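You operate a simulated robot arm through the tools that you are given. There is no shell and no other tool.

You run a simulated robot arm. Do the job below in one go: nothing can be reset, and whatever is moved stays where it is left.

TASK
Put the orange lens and the white ribbed lamp in the lamp drawer.
Fine: shut the drawer. Set down upright: ribbed lamp. Where these are worked on the way, their far stop is far enough and under half their travel is too little: lamp drawer.
Where things are to end (x, y in the base frame): ribbed lens within 0.06 m of [0.8, 0.04]; ribbed lamp within 0.06 m of [0.63, -0.1].
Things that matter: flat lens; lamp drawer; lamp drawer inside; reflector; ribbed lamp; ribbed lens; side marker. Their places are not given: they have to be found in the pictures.

Only the result counts: the job must be done as asked and must still hold three seconds after the hand-in. Knocking over, shifting, dropping, spilling or breaking anything else fails it.

THE ROBOT
A 7-joint arm with a two-finger parallel gripper, fixed in place. Base frame: the origin is on the floor under the middle of its stand, x ahead of it, y to its left, z up. Lengths are in m, angles in rad, forces in N, time in s.
With the tool pointing down near the work surface it reaches from about 0.36 to 0.76 m from the base axis. Its first joint turns from -2.496 to 2.496 rad. Payload 3 kg.
The tool frame sits at the grasp point between the pads (the TCP): z along the fingers, y along the line on which they close. The tips reach 0.03 m beyond it. The gripper opens to 0.094 m. The fingers are 0.028 m wide and 0.01 m thick; the gripper's body (0.05 by 0.096 m) begins 0.055 m behind the TCP.
Orientation is that of the tool frame in the base frame, as a unit quaternion [x, y, z, w]. With the fingers straight down and closing along the base's y, the tool's x points along the base's -x, its y along +y and its z along -z.

THE INTERFACE
- The arm moves only by the tool servo_tool. Its argument "motion" is a list of rows, each a list of 7 numbers: the turn, a rotation vector about the tool's x, y, z in rad, then the shift along the tool's x, y, z in m, then the opening, from 0 (shut) to 1 (fully open). In form: [[ax, ay, az, dx, dy, dz, claw], ...]. A call has 1 to 20 rows; each row is the pose to reach, as a shift and turn from the pose commanded when the call began, along the tool's axes at that moment. A row lasts 0.2 s, in which the tool goes at most 0.05 m and 0.15 rad; a call with a longer step from one row to the next is refused whole, and so is a gripper value outside its range. Where a pose cannot be reached the arm comes as near as it can. A force on the tool above 40 N (or 10 N above the force at the start of the call, whichever is more), or a blocked arm, ends the call early, and 0.2 s more pass. Each finger travels about 0.045 m/s and halts on what it meets, pressing with about 23 N; the grip force reading is that of the motor and also rises with nothing between the fingers. The clock runs only during rows and for 0.2 s after the last one: add rows that repeat a pose to give the fingers time. It gives the time, the measured TCP pose, the force on the tool (base axes), the opening and the grip force at its end, in the units of the frame above (readings bear some noise), with the torque about the TCP (base axes, N m) and any sound that the robot's microphone picked up.
- Cameras (640 x 400 px; columns grow to the right, rows downward): "scene" is fixed at [0.0507, -0.498, 1.3963]; the picture's right is [0.70, -0.71, 0.00], its down [-0.31, -0.31, -0.90] and it looks along [0.64, 0.63, -0.44] (base axes); focal length 335 px, centre (320, 200). "wrist" rides on the gripper at [0.076, 0.014, -0.102] in the tool frame; the picture's right is [-0.18, 0.98, 0.00], its down [-0.75, -0.14, -0.64] and it looks along [-0.63, -0.12, 0.77] (tool axes); focal length 243 px, centre (320, 200).
- camera(camera): a new picture of that camera. It takes no simulated time.
- lift_body(by): moves the trunk up (or, below 0, down) by that many m; the arm rides with it, the base frame stays. It gives what a move gives, with no picture.
- pixel_to_xyz(camera, pixels): there is no depth. For up to 12 entries [column, row, z] of the newest picture of that camera ("zoom" is the newest enlarged one), the place [x, y] in the base frame at which the ray of that pixel passes the height z, good to about 0.002 m. It takes no simulated time.
- close_up(camera, box): a new picture of the part [left, top, right, bottom] of that camera's present view, enlarged. It takes no simulated time.
- close_job(): hands the job in; it is judged then, once.

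Open the gripper and draw the arm clear of the work before you hand the job in, unless the task says otherwise.

The tools are called after "Call:" as name(argument=value, ...) on one line, values as JSON. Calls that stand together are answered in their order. servo_tool: Moves the arm, as the interface text tells. Its arguments: {"type":"object","properties":{"motion":{"type":"array","items":{"type":"array","items":{"type":"number"}}}},"required":["motion"]} The other tools are called the same way: lift_body (by) moves the trunk up or down; camera (camera) takes a picture; pixel_to_xyz (camera, pixels) gives the place at which the rays of pixels pass given heights; close_up (camera, box) takes an enlarged picture of a part of a camera's view; close_job () hands the job in.

At the start:

```text
t: 0.0
eef_pos: [0.5452, 0.1624, 1.1505]
tcp_rot: [-0.001, 1.0, 0.001, 0.0]
force: [0.9, -1.3, -0.4]
ft_torque: [0.01, 0.01, -0.02]
opening: 0.0938
grasp_force: 0.1
trunk travel left (down, up): [-0.15, 0.24]
```

scene: 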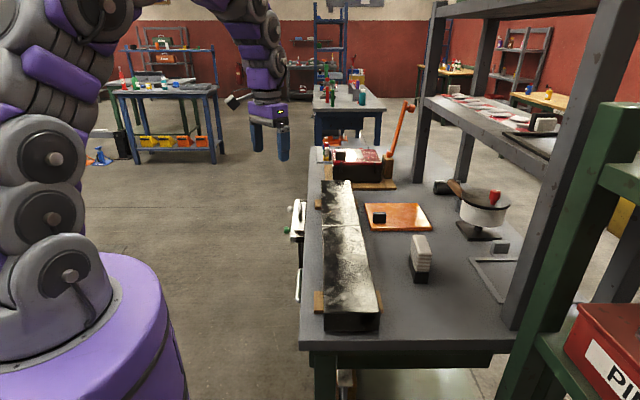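
wrist: 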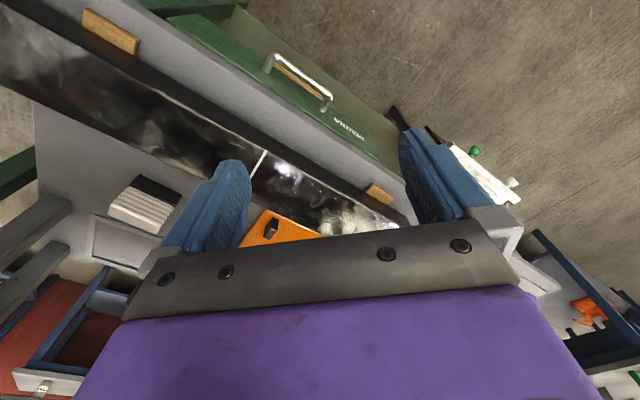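

I start by looking more closely at the bench: the scene view shows an orange plate near (397,217), a white ribbed block near (420,258), and drawer handles at (300,220) and (298,285).

Call:
close_up(camera="scene", box=[280, 140, 520, 290])

Call:
close_up(camera="scene", box=[260, 180, 420, 340])

Call:
close_up(camera="wrist", box=[0, 0, 640, 320])

```text
2.67 times, centred on (400, 215) of scene
```

zoom: 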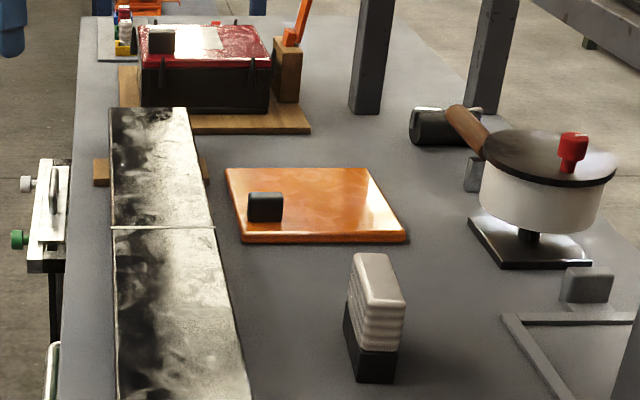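

```text
2.50 times, centred on (340, 260) of scene
```

zoom: 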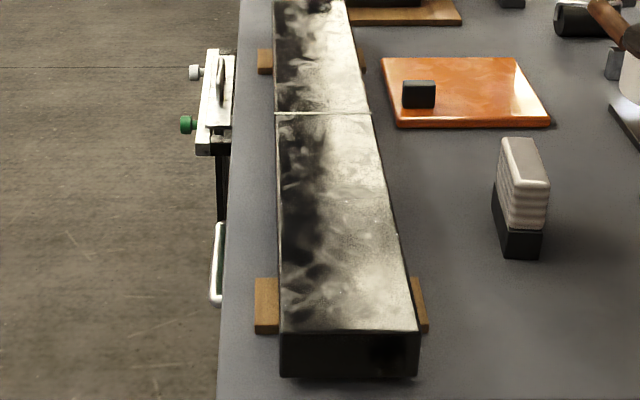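

```text
1.00 times, centred on (320, 160) of wrist (not enlarged: the box is as wide or as high as the picture)
```

zoom: 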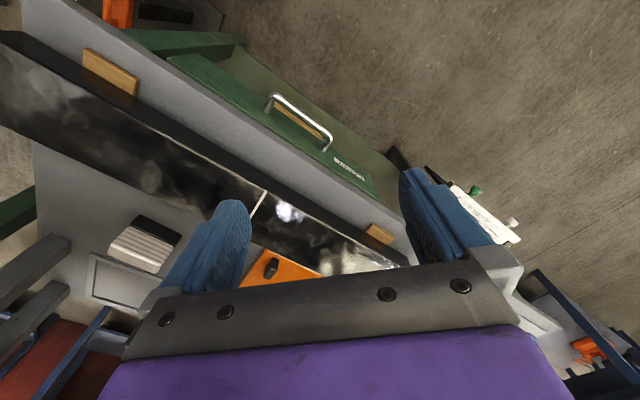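

The bench edge seems to run diagonally to the base axes. I triangulate heights using points visible in both pictures: bench-block corner features, lamp and drawer handle.

Call:
camera(camera="scene")

Call:
camera(camera="wrist")

Call:
pixel_to_xyz(camera="scene", pixels=[[413, 279, 0.7], [413, 279, 0.8], [413, 279, 0.9], [298, 285, 0.6], [298, 285, 0.7], [298, 285, 0.8], [373, 222, 0.7], [373, 222, 0.8], [373, 222, 0.9]])

Call:
pixel_to_xyz(camera="wrist", pixels=[[180, 190, 0.7], [180, 190, 0.8], [180, 190, 0.9], [300, 80, 0.6], [300, 80, 0.7], [300, 80, 0.8], [271, 228, 0.7], [271, 228, 0.8], [271, 228, 0.9]])

```text
taken
```

scene: 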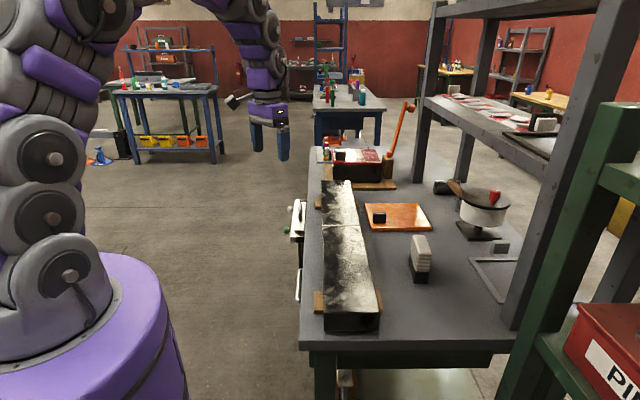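

```text
taken
```

wrist: 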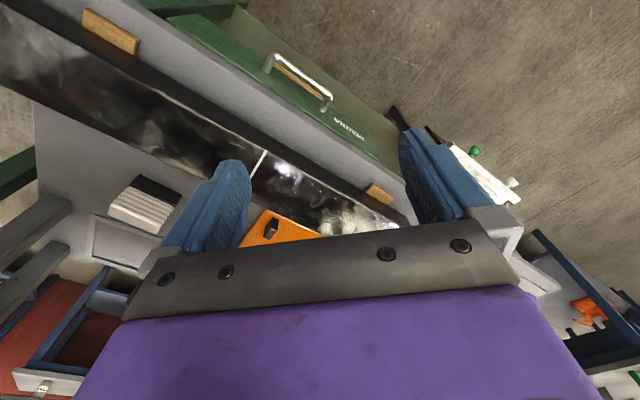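

```text
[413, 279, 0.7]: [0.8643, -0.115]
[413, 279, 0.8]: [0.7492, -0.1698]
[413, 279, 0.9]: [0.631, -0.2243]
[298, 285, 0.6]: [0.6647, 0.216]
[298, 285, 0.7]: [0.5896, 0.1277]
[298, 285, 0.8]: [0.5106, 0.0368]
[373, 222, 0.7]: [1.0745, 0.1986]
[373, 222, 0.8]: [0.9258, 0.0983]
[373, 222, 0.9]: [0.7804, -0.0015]
```

```text
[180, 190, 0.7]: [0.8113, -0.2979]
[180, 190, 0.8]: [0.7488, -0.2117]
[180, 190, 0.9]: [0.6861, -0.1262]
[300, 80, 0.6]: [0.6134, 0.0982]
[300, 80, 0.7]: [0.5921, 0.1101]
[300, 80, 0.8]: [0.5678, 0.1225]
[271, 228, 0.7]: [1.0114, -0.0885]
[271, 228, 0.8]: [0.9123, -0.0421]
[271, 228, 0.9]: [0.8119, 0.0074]
```

The handle triangulates to about z 0.70 near (0.59, 0.12) and the bench top to about z 0.83. I zoom on the drawer label, the lamp and the orange plate in both views.

Call:
close_up(camera="wrist", box=[230, 20, 430, 180])

Call:
close_up(camera="wrist", box=[60, 150, 340, 280])

Call:
close_up(camera="scene", box=[300, 140, 440, 240])

Call:
close_up(camera="scene", box=[420, 170, 540, 310])

Call:
close_up(camera="scene", box=[280, 190, 320, 310])

```text
2.50 times, centred on (330, 100) of wrist
```

zoom: 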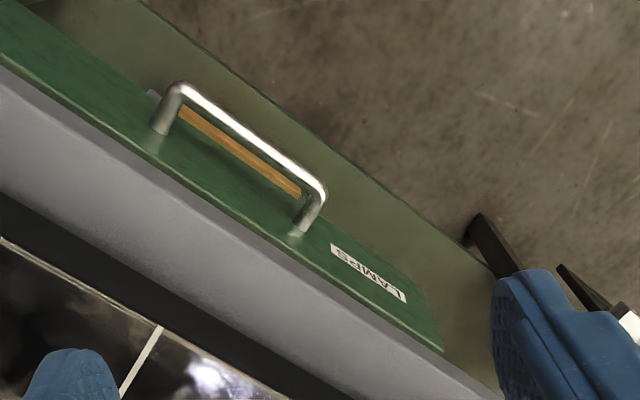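

```text
2.29 times, centred on (200, 215) of wrist
```

zoom: 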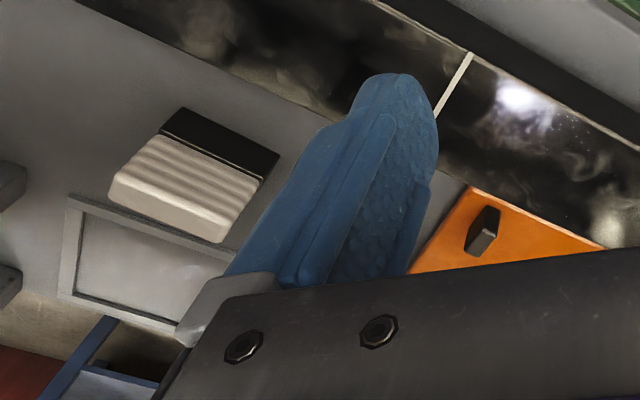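

```text
4.00 times, centred on (370, 190) of scene
```

zoom: 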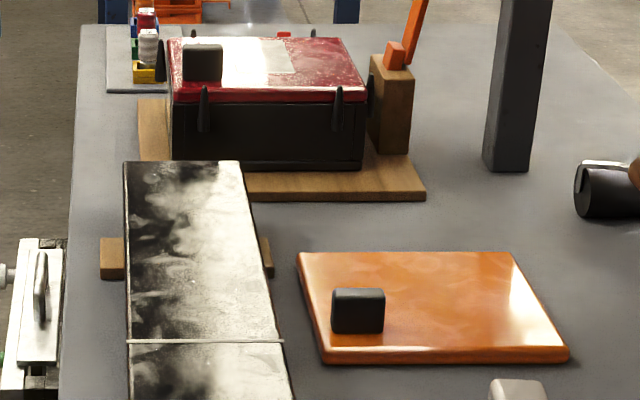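

```text
2.86 times, centred on (480, 240) of scene
```

zoom: 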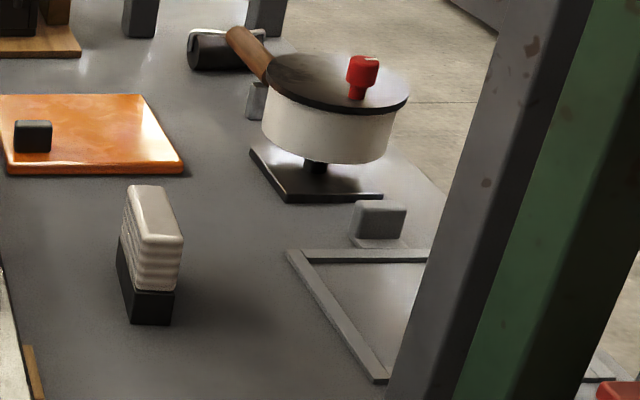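

```text
3.33 times, centred on (300, 250) of scene
```

zoom: 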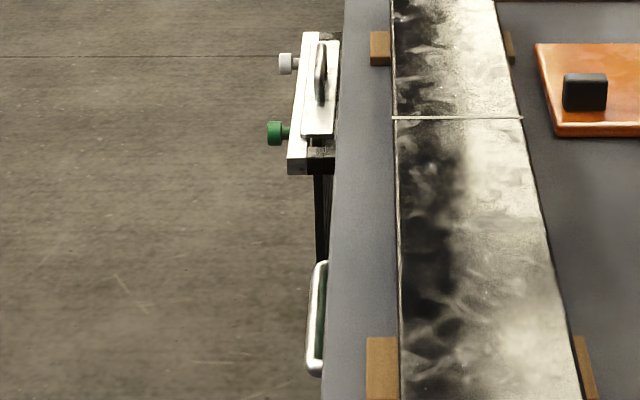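

The drawer label reads "LAMPS", so that's the lamp drawer. Now I triangulate the lamp base corners (scene 413.5,283.3 / wrist 140.9,174.2; scene 409.2,263.7 / wrist 182.4,195.2) and plate corners for exact heights.

Call:
pixel_to_xyz(camera="scene", pixels=[[413.5, 283.3, 0.8], [413.5, 283.3, 0.84], [413.5, 283.3, 0.88], [409.2, 263.7, 0.8], [409.2, 263.7, 0.84], [409.2, 263.7, 0.88], [364.5, 203.8, 0.84], [418, 203, 0.84], [432, 227.5, 0.84], [370.5, 228, 0.84], [364.5, 203.8, 0.88], [370.5, 228, 0.88]])

Call:
pixel_to_xyz(camera="wrist", pixels=[[140.9, 174.2, 0.8], [140.9, 174.2, 0.84], [140.9, 174.2, 0.88], [182.4, 195.2, 0.8], [182.4, 195.2, 0.84], [182.4, 195.2, 0.88], [265, 209, 0.8], [265, 209, 0.84], [265, 209, 0.88]])

```text
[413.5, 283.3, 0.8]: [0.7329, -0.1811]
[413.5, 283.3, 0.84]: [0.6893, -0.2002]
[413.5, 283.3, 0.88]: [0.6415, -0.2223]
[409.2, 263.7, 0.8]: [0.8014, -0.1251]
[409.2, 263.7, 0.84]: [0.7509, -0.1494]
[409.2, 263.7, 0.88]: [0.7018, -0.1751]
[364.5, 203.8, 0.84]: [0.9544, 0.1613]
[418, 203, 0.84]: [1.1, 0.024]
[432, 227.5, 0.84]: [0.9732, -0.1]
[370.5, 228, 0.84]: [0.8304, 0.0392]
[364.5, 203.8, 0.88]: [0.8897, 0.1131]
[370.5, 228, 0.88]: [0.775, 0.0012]
```

```text
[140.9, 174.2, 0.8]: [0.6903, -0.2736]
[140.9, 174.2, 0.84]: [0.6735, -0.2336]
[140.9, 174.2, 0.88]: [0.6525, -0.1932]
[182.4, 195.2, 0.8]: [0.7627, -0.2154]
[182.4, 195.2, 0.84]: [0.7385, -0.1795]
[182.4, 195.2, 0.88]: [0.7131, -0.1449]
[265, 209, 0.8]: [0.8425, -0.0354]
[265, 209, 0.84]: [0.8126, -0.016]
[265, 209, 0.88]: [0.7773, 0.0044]
```

Bench height solves to z≈0.86, the lamp base front edge to (0.663,-0.212)–(0.726,-0.162), and the plate's top to z≈0.88. I zoom harder on the plate, the red-lidded box, and shelf items to identify which "lens" is which.

Call:
close_up(camera="scene", box=[360, 195, 440, 245])

Call:
close_up(camera="scene", box=[315, 140, 395, 190])

Call:
close_up(camera="scene", box=[415, 70, 575, 170])

Call:
close_up(camera="scene", box=[280, 300, 400, 400])

```text
8.00 times, centred on (400, 220) of scene
```

zoom: 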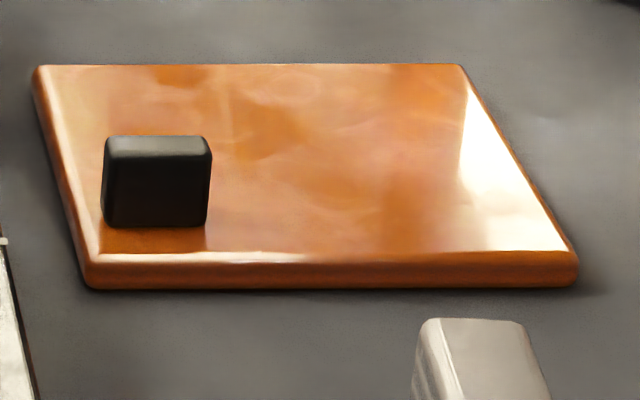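

```text
8.00 times, centred on (355, 165) of scene
```

zoom: 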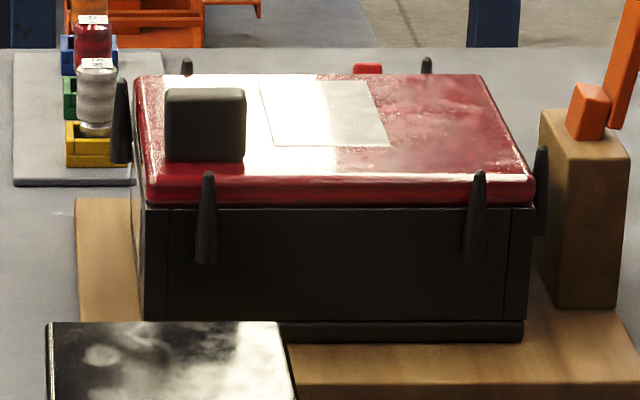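

```text
4.00 times, centred on (495, 120) of scene
```

zoom: 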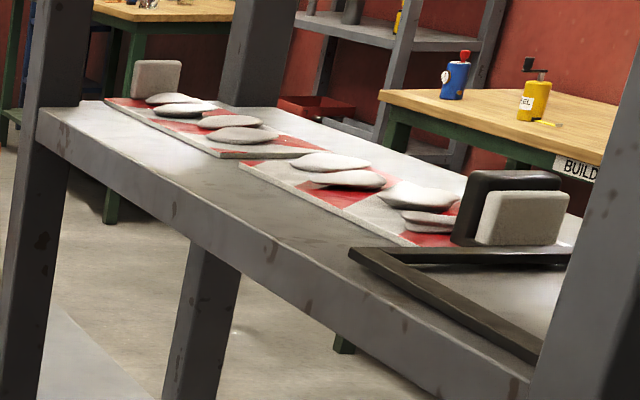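

```text
4.00 times, centred on (340, 350) of scene
```

zoom: 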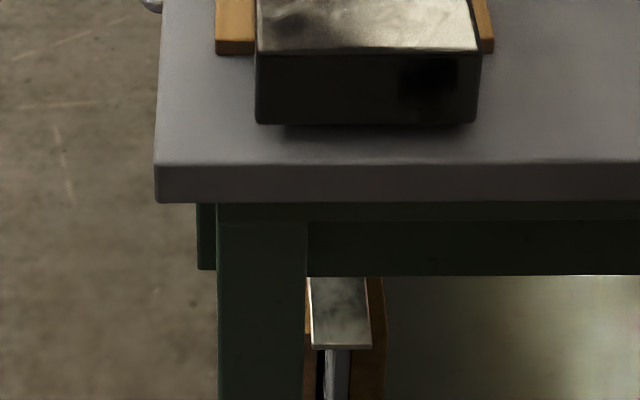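

I'm treating the orange plate with the black grip as the orange lens. Next I triangulate the drawer handle ends (wrist 274,55 and 329,96; scene 299,301 and 299,270) and drawer-front and bench-edge corners.

Call:
pixel_to_xyz(camera="wrist", pixels=[[275, 56, 0.66], [275, 56, 0.7], [275, 56, 0.74], [329, 96, 0.66], [329, 96, 0.7], [329, 96, 0.74], [266, 73, 0.7], [322, 112, 0.7], [378, 159, 0.7], [415, 225, 0.86], [170, 55, 0.86]])

Call:
pixel_to_xyz(camera="scene", pixels=[[298, 301, 0.66], [298, 301, 0.7], [298, 301, 0.74], [299, 270, 0.66], [299, 270, 0.7], [299, 270, 0.74], [301, 342, 0.86], [308, 237, 0.86], [318, 150, 0.86], [319, 316, 0.86], [322, 206, 0.86]])

```text
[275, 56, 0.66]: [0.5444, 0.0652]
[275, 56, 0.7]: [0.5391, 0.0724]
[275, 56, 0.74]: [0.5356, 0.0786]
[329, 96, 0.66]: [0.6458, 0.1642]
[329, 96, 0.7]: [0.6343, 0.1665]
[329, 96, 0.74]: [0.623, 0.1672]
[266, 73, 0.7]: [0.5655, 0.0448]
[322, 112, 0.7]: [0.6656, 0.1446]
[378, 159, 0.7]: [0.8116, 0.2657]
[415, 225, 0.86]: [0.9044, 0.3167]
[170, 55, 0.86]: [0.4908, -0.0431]
```

```text
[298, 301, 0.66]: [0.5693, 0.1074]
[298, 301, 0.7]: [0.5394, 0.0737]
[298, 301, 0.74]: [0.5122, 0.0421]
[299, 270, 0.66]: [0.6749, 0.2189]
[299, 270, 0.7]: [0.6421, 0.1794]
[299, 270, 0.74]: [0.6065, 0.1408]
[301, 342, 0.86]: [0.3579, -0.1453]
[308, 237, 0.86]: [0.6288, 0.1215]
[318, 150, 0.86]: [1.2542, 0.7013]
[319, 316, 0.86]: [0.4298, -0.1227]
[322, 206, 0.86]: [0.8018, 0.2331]
```

Results: bench edge at 45° to the base axes, the drawer handle bar runs from (0.539,0.073) to (0.634,0.167) at z≈0.70, pull direction is (-0.71,+0.71). I first turn the tool 45° (so it closes across the bar) and come lower in front of the bench edge.

Call:
servo_tool(motion=[[0, 0, -0.13, 0.011, 0.011, 0.02, 1], [0, 0, -0.26, 0.022, 0.021, 0.045, 1], [0, 0, -0.39, 0.033, 0.032, 0.07, 1], [0, 0, -0.52, 0.044, 0.043, 0.095, 1], [0, 0, -0.65, 0.055, 0.054, 0.12, 1], [0, 0, -0.785, 0.0647, 0.0635, 0.15, 1], [0, 0, -0.785, 0.0647, 0.0635, 0.15, 1]])

Call:
camera(camera="wrist")

Call:
camera(camera="scene")

```text
t: 1.6
eef_pos: [0.4792, 0.2245, 1.0009]
tcp_rot: [-0.384, 0.923, 0.0, 0.0]
force: [1.3, -0.3, 0.7]
ft_torque: [0.0, 0.02, 0.01]
opening: 0.0939
grasp_force: 0.0
trunk travel left (down, up): [-0.15, 0.24]
```

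```text
taken
```

wrist: 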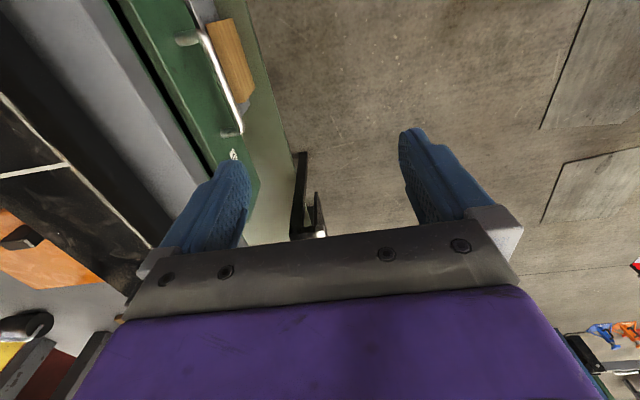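

```text
taken
```

scene: 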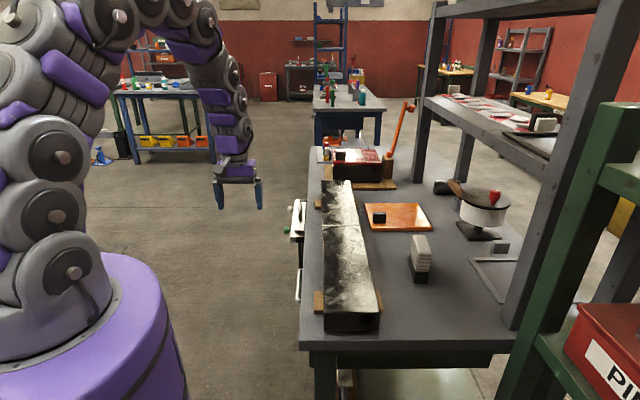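

The handle is now clear in the wrist view from about (205,40) to (237,128). I check its position from this view, plus the black bracket at (300,195) beside the drawer.

Call:
pixel_to_xyz(camera="wrist", pixels=[[203, 36, 0.69], [203, 36, 0.71], [240, 126, 0.69], [240, 126, 0.71], [181, 40, 0.7], [228, 133, 0.7], [221, 80, 0.7], [320, 232, 0.78], [320, 232, 0.84], [297, 153, 0.6]])

Call:
pixel_to_xyz(camera="scene", pixels=[[287, 229.5, 0.74], [287, 229.5, 0.78], [287, 229.5, 0.82], [290, 208, 0.74], [290, 208, 0.78], [290, 208, 0.82]])

Call:
close_up(camera="wrist", box=[120, 0, 340, 250])

```text
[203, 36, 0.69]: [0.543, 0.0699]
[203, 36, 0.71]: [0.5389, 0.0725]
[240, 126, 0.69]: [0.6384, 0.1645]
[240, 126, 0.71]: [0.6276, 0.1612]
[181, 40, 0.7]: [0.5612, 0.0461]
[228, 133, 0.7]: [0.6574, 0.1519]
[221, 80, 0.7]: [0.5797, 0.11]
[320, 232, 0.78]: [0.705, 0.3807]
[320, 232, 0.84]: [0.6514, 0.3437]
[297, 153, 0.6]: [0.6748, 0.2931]
```

```text
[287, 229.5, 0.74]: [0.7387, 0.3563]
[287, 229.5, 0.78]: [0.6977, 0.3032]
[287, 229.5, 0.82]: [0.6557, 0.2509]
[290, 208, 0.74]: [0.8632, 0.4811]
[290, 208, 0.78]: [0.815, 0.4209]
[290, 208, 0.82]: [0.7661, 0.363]
```

```text
1.60 times, centred on (230, 125) of wrist
```

zoom: 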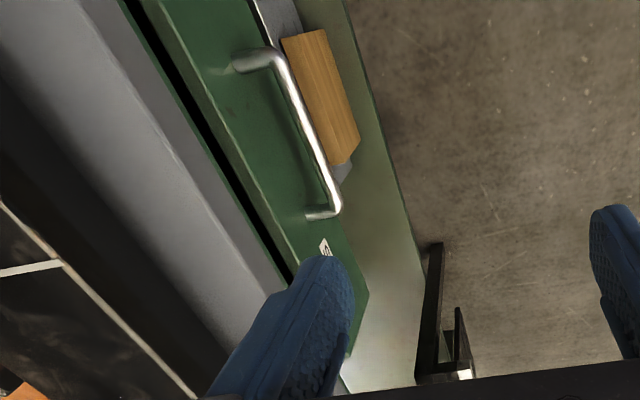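

Handle midpoint is about (0.587,0.117), z≈0.703. I tilt the tool about its x by 1.2 rad toward the drawer face while descending to a pre-grasp point about 0.12 m in front of the bar.

Call:
servo_tool(motion=[[0.12, 0, 0, 0, -0.004, 0.0255, 0.8], [0.24, 0, 0, 0, -0.008, 0.051, 0.7], [0.36, 0, 0, 0, -0.012, 0.0765, 0.6], [0.48, 0, 0, 0, -0.016, 0.102, 0.6], [0.6, 0, 0, 0, -0.02, 0.127, 0.6], [0.72, 0, 0, 0, -0.024, 0.1525, 0.6], [0.84, 0, 0, 0, -0.028, 0.178, 0.6], [0.96, 0, 0, 0, -0.032, 0.2035, 0.6], [1.08, 0, 0, 0, -0.036, 0.229, 0.6], [1.2, 0, 0, 0, -0.04, 0.2545, 0.6], [1.2, 0, 0, 0, -0.04, 0.2545, 0.6]])

Call:
camera(camera="wrist")

Call:
camera(camera="scene")

```text
t: 4.0
eef_pos: [0.5073, 0.1961, 0.747]
tcp_rot: [-0.316, 0.762, -0.523, 0.216]
force: [0.7, 0.9, 0.7]
ft_torque: [0.01, -0.01, -0.02]
opening: 0.0564
grasp_force: 0.1
trunk travel left (down, up): [-0.15, 0.24]
```

```text
taken
```

wrist: 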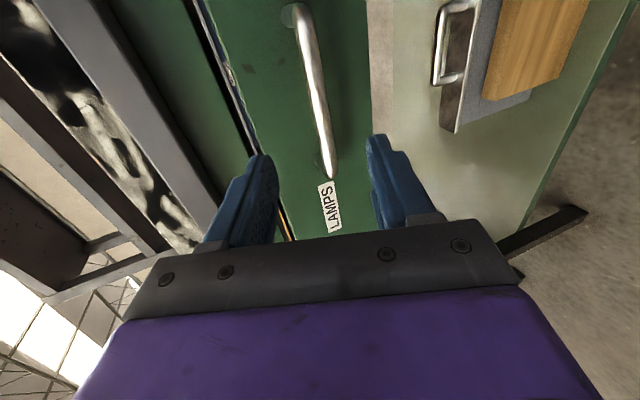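

```text
taken
```

scene: 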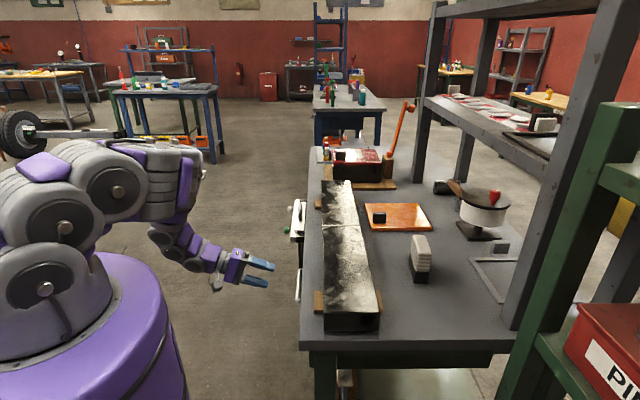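

The handle bar lies between the fingers (bar near column 322 at row 117, as expected for the tool axis). I advance 0.11 m along the fingers with a narrower opening, then close on the bar.

Call:
servo_tool(motion=[[0, 0, 0, 0, 0, 0.03, 0.45], [0, 0, 0, 0, 0, 0.06, 0.4], [0, 0, 0, 0, 0, 0.085, 0.4], [0, 0, 0, 0, 0, 0.1, 0.4], [0, 0, 0, 0, 0, 0.11, 0.4], [0, 0, 0, 0, 0, 0.11, 0.4]])

Call:
close_up(camera="wrist", box=[160, 0, 480, 240])

Call:
close_up(camera="scene", box=[220, 200, 380, 330])

```text
t: 5.4
eef_pos: [0.5798, 0.1247, 0.7072]
tcp_rot: [-0.316, 0.762, -0.522, 0.215]
force: [0.0, -0.2, 0.9]
ft_torque: [0.02, -0.02, 0.04]
opening: 0.0374
grasp_force: 0.2
trunk travel left (down, up): [-0.15, 0.24]
```

```text
1.67 times, centred on (320, 120) of wrist
```

zoom: 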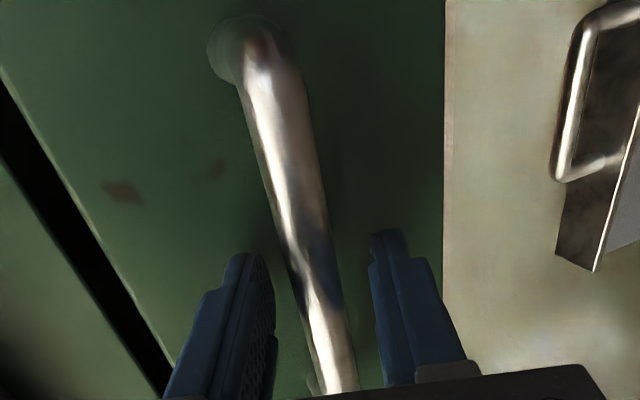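

```text
3.08 times, centred on (300, 265) of scene
```

zoom: 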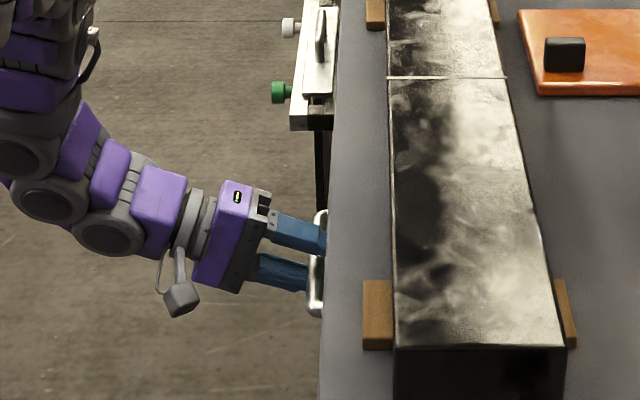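

The bar lies between the two pads with no contact force. I close the gripper on it with repeated rows.

Call:
servo_tool(motion=[[0, 0, 0, 0, 0, 0, 0.2], [0, 0, 0, 0, 0, 0, 0], [0, 0, 0, 0, 0, 0, 0], [0, 0, 0, 0, 0, 0, 0], [0, 0, 0, 0, 0, 0, 0]])

Call:
close_up(camera="wrist", box=[160, 0, 480, 240])

```text
t: 6.6
eef_pos: [0.5798, 0.1245, 0.7071]
tcp_rot: [-0.316, 0.762, -0.522, 0.217]
force: [1.4, -0.9, 3.3]
ft_torque: [-0.05, 0.05, -0.2]
opening: 0.0155
grasp_force: 44.3
trunk travel left (down, up): [-0.15, 0.24]
```

```text
1.67 times, centred on (320, 120) of wrist
```

zoom: 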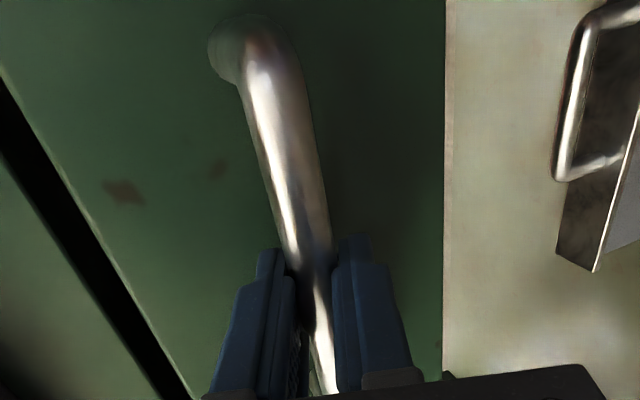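

The grip is holding the bar (opening 0.0155 m). I pull gently along the drawer axis (away from the bench) 0.06 m first and check the force.

Call:
servo_tool(motion=[[0, 0, 0, 0, 0.0036, -0.0093, 0], [0, 0, 0, 0, 0.0072, -0.0186, 0], [0, 0, 0, 0, 0.0127, -0.0326, 0], [0, 0, 0, 0, 0.0181, -0.0466, 0], [0, 0, 0, 0, 0.0217, -0.056, 0], [0, 0, 0, 0, 0.0217, -0.056, 0]])

Call:
camera(camera="scene")

Call:
camera(camera="wrist")

```text
t: 8.0
eef_pos: [0.5362, 0.169, 0.7076]
tcp_rot: [-0.317, 0.762, -0.522, 0.216]
force: [0.1, 1.5, 15.9]
ft_torque: [-0.15, -0.04, 0.01]
opening: 0.0155
grasp_force: 44.9
trunk travel left (down, up): [-0.15, 0.24]
```

```text
taken
```

scene: 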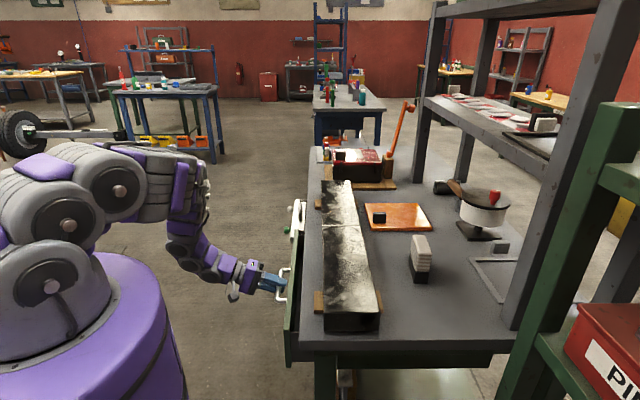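

```text
taken
```

wrist: 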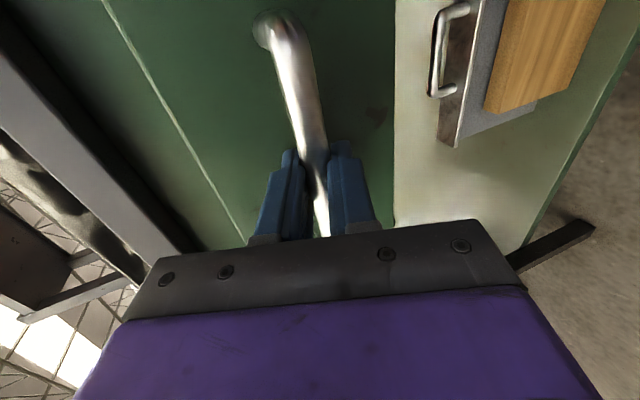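

The drawer slides with little horizontal force; there's ~16 N vertical so I ease up 2 mm while pulling another 0.2 m.

Call:
servo_tool(motion=[[0, 0, 0, 0, 0.0071, -0.024, 0], [0, 0, 0, 0, 0.0162, -0.0473, 0], [0, 0, 0, 0, 0.0252, -0.0706, 0], [0, 0, 0, 0, 0.0343, -0.0939, 0], [0, 0, 0, 0, 0.0433, -0.1172, 0], [0, 0, 0, 0, 0.0524, -0.1405, 0], [0, 0, 0, 0, 0.0614, -0.1638, 0], [0, 0, 0, 0, 0.0705, -0.1871, 0], [0, 0, 0, 0, 0.0705, -0.1871, 0]])

Call:
camera(camera="scene")

Call:
camera(camera="wrist")

```text
t: 10.0
eef_pos: [0.3963, 0.3082, 0.7071]
tcp_rot: [-0.316, 0.762, -0.522, 0.216]
force: [-2.1, 0.1, -26.2]
ft_torque: [0.21, 0.05, 0.13]
opening: 0.0157
grasp_force: 44.7
trunk travel left (down, up): [-0.15, 0.24]
```

```text
taken
```

scene: 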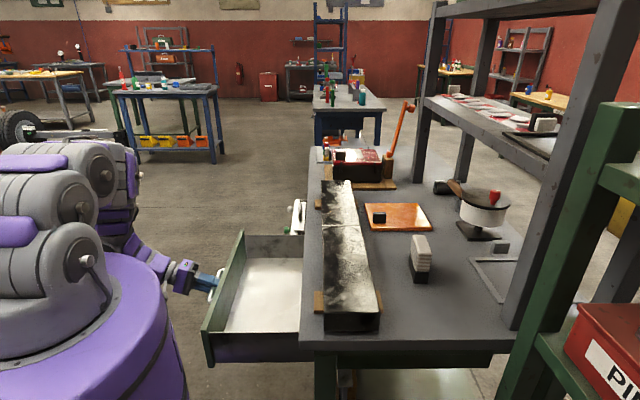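

```text
taken
```

wrist: 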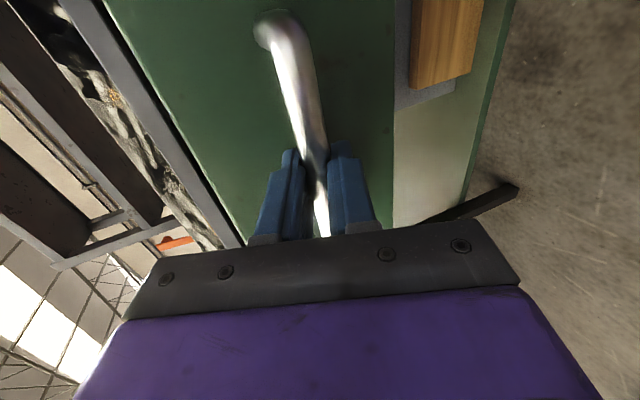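

The drawer is out about 0.26 m and appears empty (white floor). I lower 1.2 mm to relieve the vertical load and pull on slowly to find the far stop.

Call:
servo_tool(motion=[[0, 0, 0, 0, 0.0029, -0.0043, 0], [0, 0, 0, 0, 0.0083, -0.0182, 0], [0, 0, 0, 0, 0.0138, -0.0322, 0], [0, 0, 0, 0, 0.0192, -0.0462, 0], [0, 0, 0, 0, 0.0246, -0.0601, 0], [0, 0, 0, 0, 0.03, -0.0741, 0], [0, 0, 0, 0, 0.03, -0.0741, 0]])

Call:
camera(camera="scene")

```text
t: 11.3
eef_pos: [0.3435, 0.3608, 0.7067]
tcp_rot: [-0.319, 0.764, -0.518, 0.216]
force: [8.1, 8.4, -27.7]
ft_torque: [0.72, -0.22, 1.09]
opening: 0.0157
grasp_force: 45.6
out of reach, approached as far as the arm can: row 6
trunk travel left (down, up): [-0.15, 0.24]
stopped in row 6: the force on the tool passed its limit at 44 N (the readings are from after the stop); the commanded pose is now the measured one
```

```text
taken
```

scene: 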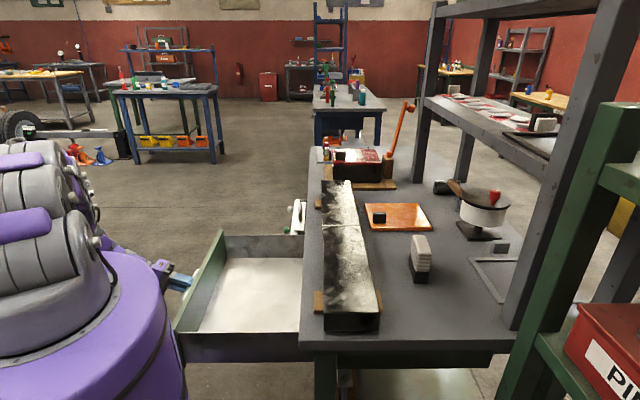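

The drawer is out by about 0.33 m and I hit the arm's reach there (44 N). I push it back ~0.03 m to regain retreat room, then open the fingers.

Call:
servo_tool(motion=[[0, 0, 0, 0, -0.002, 0.008, 0], [0, 0, 0, 0, -0.006, 0.0188, 0], [0, 0, 0, 0, -0.01, 0.0284, 0], [0, 0, 0, 0, -0.01, 0.0284, 0], [0, 0, 0, 0, -0.01, 0.0284, 0.3], [0, 0, 0, 0, -0.01, 0.0284, 0.6], [0, 0, 0, 0, -0.01, 0.0284, 0.6], [0, 0, 0, 0, -0.01, 0.0284, 0.6]])

Call:
camera(camera="wrist")

```text
t: 12.0
eef_pos: [0.3575, 0.3445, 0.7077]
tcp_rot: [-0.319, 0.768, -0.511, 0.218]
force: [28.3, 25.3, -51.7]
ft_torque: [0.29, 0.32, 1.02]
opening: 0.0158
grasp_force: 44.8
trunk travel left (down, up): [-0.15, 0.24]
stopped in row 3: the force on the tool passed its limit at 41 N (the readings are from after the stop); the commanded pose is now the measured one
```

```text
taken
```

wrist: 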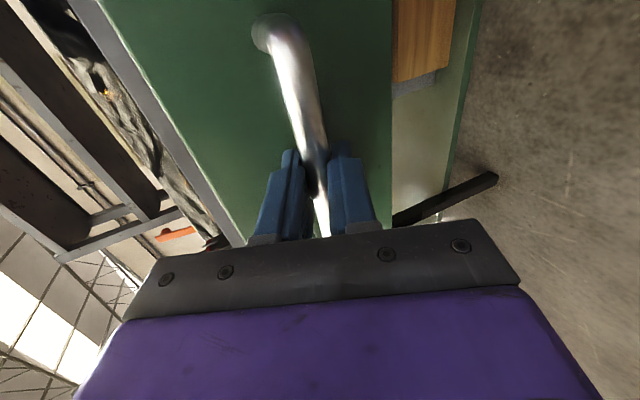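

The tool twisted slightly at the reach limit and there's ~50 N of internal load. I release the bar in place now.

Call:
servo_tool(motion=[[0, 0, 0, 0, 0, 0, 0.2], [0, 0, 0, 0, 0, 0, 0.35], [0, 0, 0, 0, 0, 0, 0.5], [0, 0, 0, 0, 0, 0, 0.6], [0, 0, 0, 0, 0, 0, 0.6]])

Call:
camera(camera="wrist")

Call:
camera(camera="scene")

```text
t: 13.2
eef_pos: [0.3536, 0.3383, 0.7135]
tcp_rot: [-0.315, 0.768, -0.514, 0.218]
force: [0.9, 0.6, 0.1]
ft_torque: [-0.04, -0.02, -0.01]
opening: 0.0564
grasp_force: 0.0
trunk travel left (down, up): [-0.15, 0.24]
```

```text
taken
```

wrist: 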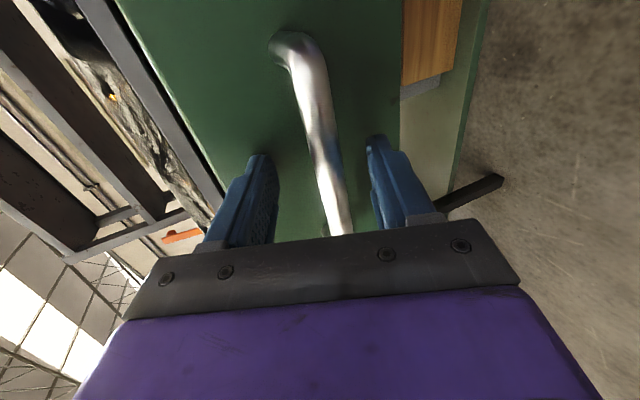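

```text
taken
```

scene: 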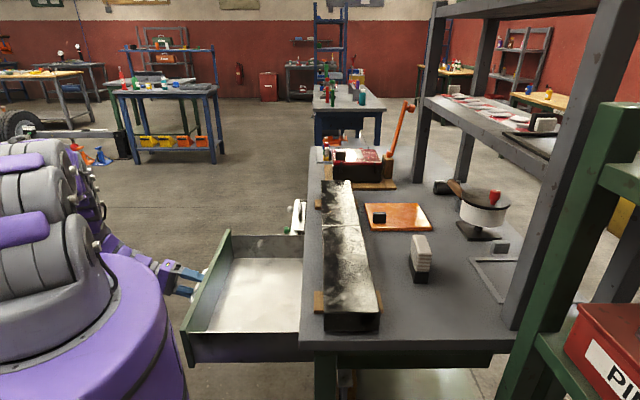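

Released cleanly with no load. I back off along the fingers by 0.04 m to clear the bar.

Call:
servo_tool(motion=[[0, 0, 0, 0, 0, -0.01, 0.6], [0, 0, 0, 0, 0, -0.02, 0.6], [0, 0, 0, 0, 0, -0.03, 0.6], [0, 0, 0, 0, 0, -0.04, 0.6], [0, 0, 0, 0, 0, -0.04, 0.6]])

Call:
camera(camera="wrist")

Call:
close_up(camera="scene", box=[100, 200, 340, 380])

```text
t: 14.4
eef_pos: [0.3276, 0.3668, 0.7272]
tcp_rot: [-0.315, 0.767, -0.515, 0.217]
force: [0.1, 0.0, -0.1]
ft_torque: [0.0, 0.01, -0.03]
opening: 0.0563
grasp_force: 0.2
trunk travel left (down, up): [-0.15, 0.24]
```

```text
taken
```

wrist: 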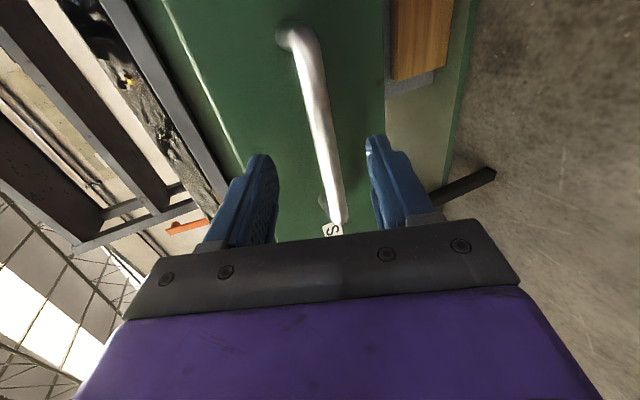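

```text
2.22 times, centred on (220, 290) of scene
```

zoom: 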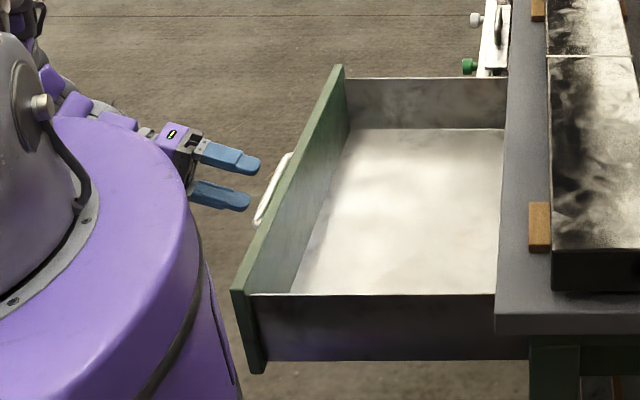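

Clear of the handle. I now raise the arm about 0.4 m and turn the tool back to pointing straight down.

Call:
servo_tool(motion=[[0, 0, 0, 0, -0.037, -0.015, 0.7], [0, 0, 0, 0, -0.074, -0.03, 0.8], [-0.1, 0, 0, 0, -0.111, -0.045, 0.9], [-0.22, 0, 0, 0, -0.148, -0.06, 1], [-0.34, 0, 0, 0, -0.185, -0.075, 1], [-0.46, 0, 0, 0, -0.222, -0.09, 1], [-0.58, 0, 0, 0, -0.26, -0.105, 1], [-0.7, 0, 0, 0, -0.297, -0.12, 1], [-0.82, 0, 0, 0, -0.334, -0.135, 1], [-0.94, 0, 0, 0, -0.371, -0.15, 1], [-1.06, 0, 0, 0, -0.371, -0.15, 1], [-1.186, 0, 0, 0, -0.371, -0.15, 1], [-1.186, 0, 0, 0, -0.371, -0.15, 1]])

Call:
camera(camera="wrist")

Call:
camera(camera="scene")

```text
t: 17.2
eef_pos: [0.3243, 0.3644, 1.1279]
tcp_rot: [-0.384, 0.923, 0.003, 0.005]
force: [0.1, -0.1, -0.2]
ft_torque: [0.04, 0.02, -0.01]
opening: 0.0939
grasp_force: 0.0
trunk travel left (down, up): [-0.15, 0.24]
```

```text
taken
```

wrist: 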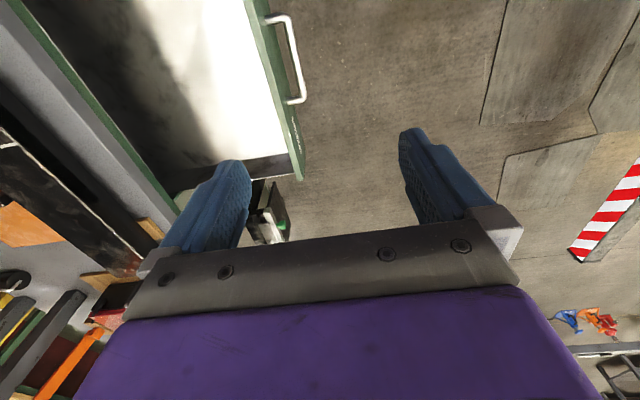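

```text
taken
```

scene: 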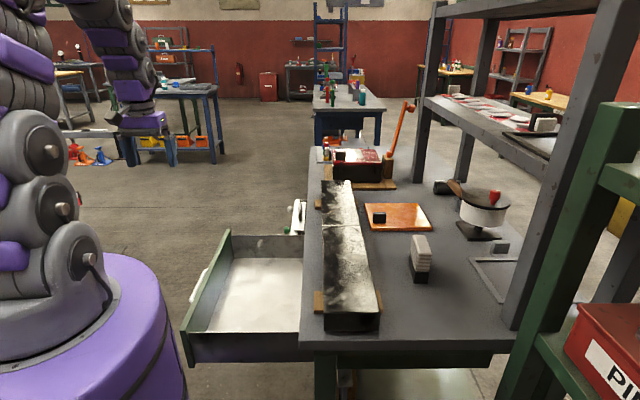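

I zoom on the opened drawer in both views to measure its walls, floor and rim height.

Call:
close_up(camera="wrist", box=[20, 0, 320, 220])

Call:
close_up(camera="scene", box=[170, 215, 340, 375])

Call:
close_up(camera="scene", box=[385, 220, 465, 300])

```text
1.82 times, centred on (170, 110) of wrist
```

zoom: 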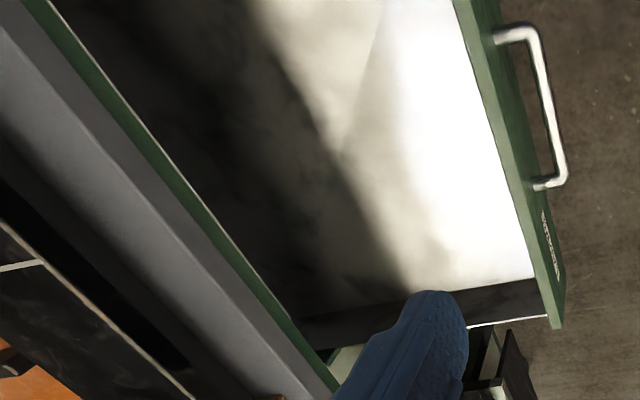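

```text
2.50 times, centred on (255, 295) of scene
```

zoom: 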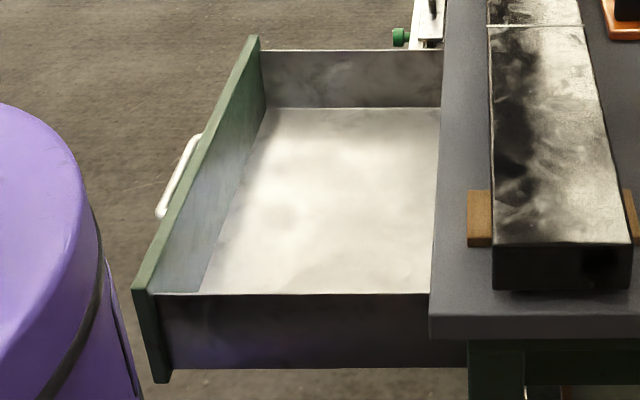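

```text
5.00 times, centred on (425, 260) of scene
```

zoom: 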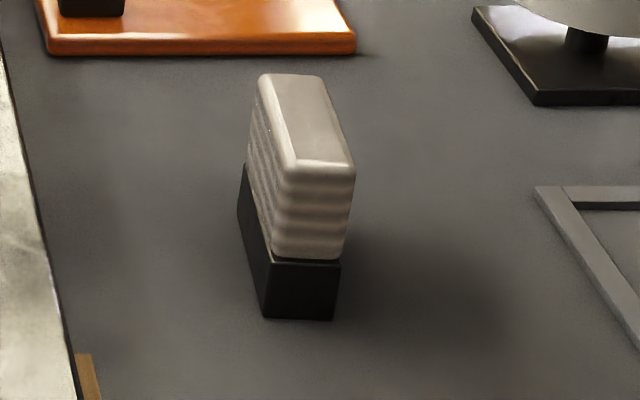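

I triangulate the drawer floor corner (scene 234.2,257.8; wrist 288,152.7), the handle bar ends, and the drawer side rims.

Call:
pixel_to_xyz(camera="wrist", pixels=[[285.4, 15.4, 0.703], [303, 101.6, 0.703], [288, 152.7, 0.6], [288, 152.7, 0.65], [288, 152.7, 0.7], [295, 172, 0.76], [159, 175, 0.65], [304, 179, 0.8]])

Call:
pixel_to_xyz(camera="scene", pixels=[[234.2, 257.8, 0.6], [234.2, 257.8, 0.65], [234.2, 257.8, 0.7], [231.8, 235, 0.75], [231.8, 235, 0.8], [187, 332.2, 0.75], [187, 332.2, 0.8], [182, 331, 0.78], [229, 230, 0.78]])

```text
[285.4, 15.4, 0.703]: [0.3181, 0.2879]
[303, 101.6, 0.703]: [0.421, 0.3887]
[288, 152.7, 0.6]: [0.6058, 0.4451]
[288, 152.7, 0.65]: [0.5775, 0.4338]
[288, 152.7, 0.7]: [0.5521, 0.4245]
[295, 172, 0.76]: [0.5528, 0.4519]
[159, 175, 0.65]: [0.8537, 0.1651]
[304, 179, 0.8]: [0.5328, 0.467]
```

```text
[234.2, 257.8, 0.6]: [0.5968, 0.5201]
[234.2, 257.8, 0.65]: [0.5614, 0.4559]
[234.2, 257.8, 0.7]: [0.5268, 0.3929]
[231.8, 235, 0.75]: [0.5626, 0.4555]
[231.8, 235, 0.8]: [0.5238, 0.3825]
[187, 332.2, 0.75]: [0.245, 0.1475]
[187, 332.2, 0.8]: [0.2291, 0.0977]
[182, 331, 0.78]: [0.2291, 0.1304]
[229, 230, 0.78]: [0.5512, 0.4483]
```

Drawer measured: floor z≈0.655, side rims z≈0.752, interior from about s 0.28 to 0.71 along the bench, open by ≈0.31 m. Now I compute the lamp's footprint and top, the lens knob, and the beam's position from the scene picture.

Call:
pixel_to_xyz(camera="scene", pixels=[[413.6, 283.6, 0.861], [427.8, 283.8, 0.861], [408.6, 262.4, 0.861], [418, 252.6, 0.955], [432, 253, 0.955], [412.6, 235.2, 0.955], [425, 235.2, 0.955], [373.1, 223.1, 0.878], [385.9, 223.2, 0.878], [373, 214.7, 0.907], [386.5, 214.7, 0.907]])

Call:
pixel_to_xyz(camera="scene", pixels=[[324, 331.2, 0.861], [379.2, 330, 0.861], [324, 312, 0.9], [379.2, 312, 0.9], [324, 312, 0.92], [379.2, 312, 0.92], [322, 181, 0.92], [350, 181, 0.92]])

```text
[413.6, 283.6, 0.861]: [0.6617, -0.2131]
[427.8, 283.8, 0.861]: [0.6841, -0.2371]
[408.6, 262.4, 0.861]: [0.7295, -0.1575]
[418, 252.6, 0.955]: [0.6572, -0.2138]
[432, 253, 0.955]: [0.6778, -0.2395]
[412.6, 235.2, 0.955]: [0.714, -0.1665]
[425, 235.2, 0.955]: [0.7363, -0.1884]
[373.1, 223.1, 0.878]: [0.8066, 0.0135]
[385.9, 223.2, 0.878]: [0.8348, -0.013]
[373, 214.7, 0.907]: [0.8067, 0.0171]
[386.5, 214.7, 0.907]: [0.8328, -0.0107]
```

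```text
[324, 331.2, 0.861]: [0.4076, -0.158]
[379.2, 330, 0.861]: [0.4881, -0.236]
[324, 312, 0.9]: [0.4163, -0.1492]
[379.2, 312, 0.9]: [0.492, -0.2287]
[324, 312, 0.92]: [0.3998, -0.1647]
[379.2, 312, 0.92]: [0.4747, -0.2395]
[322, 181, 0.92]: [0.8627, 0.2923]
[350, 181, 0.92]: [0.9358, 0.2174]
```

Lamp: centre ≈(0.707,-0.197), yaw ≈40°, about 0.034 m thick, top z≈0.948. I carry the open gripper at height to a point above the lamp, turning 5° to match its yaw.

Call:
servo_tool(motion=[[0, 0, 0.006, 0.0086, -0.0445, 0.001, 1], [0, 0, 0.012, 0.0172, -0.089, 0.002, 1], [0, 0, 0.018, 0.0258, -0.1334, 0.003, 1], [0, 0, 0.024, 0.0344, -0.1779, 0.004, 1], [0, 0, 0.03, 0.043, -0.2224, 0.005, 1], [0, 0, 0.036, 0.0516, -0.2669, 0.006, 1], [0, 0, 0.042, 0.0602, -0.3114, 0.007, 1], [0, 0, 0.048, 0.0689, -0.3558, 0.008, 1], [0, 0, 0.054, 0.0775, -0.4003, 0.009, 1], [0, 0, 0.06, 0.0861, -0.4448, 0.01, 1], [0, 0, 0.066, 0.0947, -0.4893, 0.011, 1], [0, 0, 0.072, 0.1033, -0.5338, 0.012, 1], [0, 0, 0.078, 0.1119, -0.5782, 0.013, 1], [0, 0, 0.084, 0.1205, -0.6227, 0.014, 1], [0, 0, 0.09, 0.1291, -0.6672, 0.015, 1], [0, 0, 0.09, 0.1291, -0.6672, 0.015, 1]])

Call:
camera(camera="wrist")

Call:
camera(camera="scene")

```text
t: 20.6
eef_pos: [0.7063, -0.2005, 1.1131]
tcp_rot: [-0.342, 0.94, 0.003, 0.006]
force: [0.1, 0.7, 0.0]
ft_torque: [-0.02, 0.01, 0.02]
opening: 0.0941
grasp_force: 0.0
trunk travel left (down, up): [-0.15, 0.24]
```

```text
taken
```

wrist: 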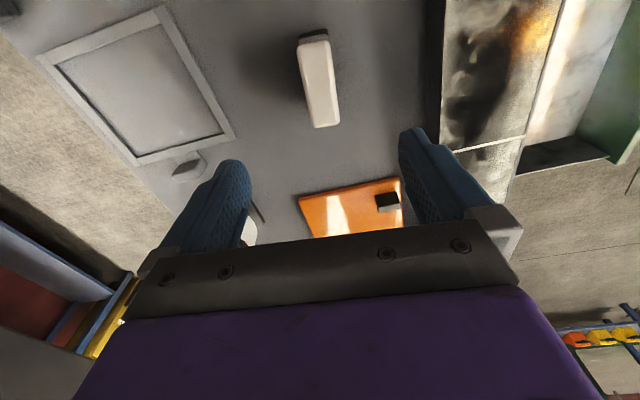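

```text
taken
```

scene: 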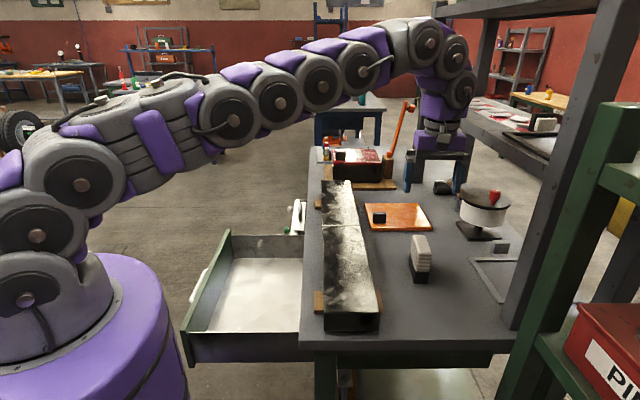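

Now above the lamp: its top is at about (320,85) in the wrist view. I zoom in for exact alignment.

Call:
close_up(camera="wrist", box=[240, 10, 400, 150])

Call:
pixel_to_xyz(camera="wrist", pixels=[[298, 46, 0.948], [329, 40, 0.948], [313, 128, 0.948], [339, 123, 0.948], [297, 50, 0.94], [330, 44, 0.94]])

```text
2.86 times, centred on (320, 80) of wrist
```

zoom: 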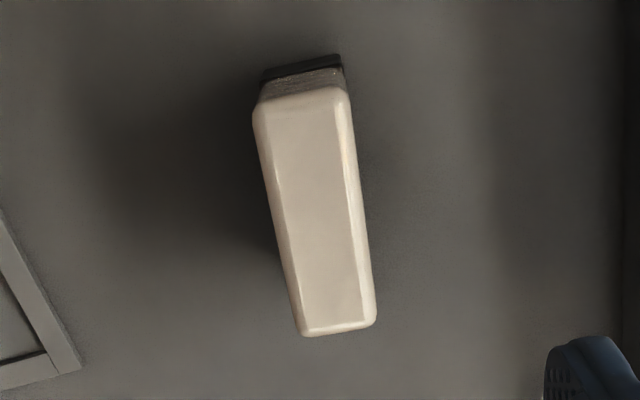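

```text
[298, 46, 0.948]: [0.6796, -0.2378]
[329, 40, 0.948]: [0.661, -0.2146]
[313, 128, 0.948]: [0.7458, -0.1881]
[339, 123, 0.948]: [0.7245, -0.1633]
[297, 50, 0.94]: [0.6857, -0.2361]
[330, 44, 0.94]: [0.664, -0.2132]
```

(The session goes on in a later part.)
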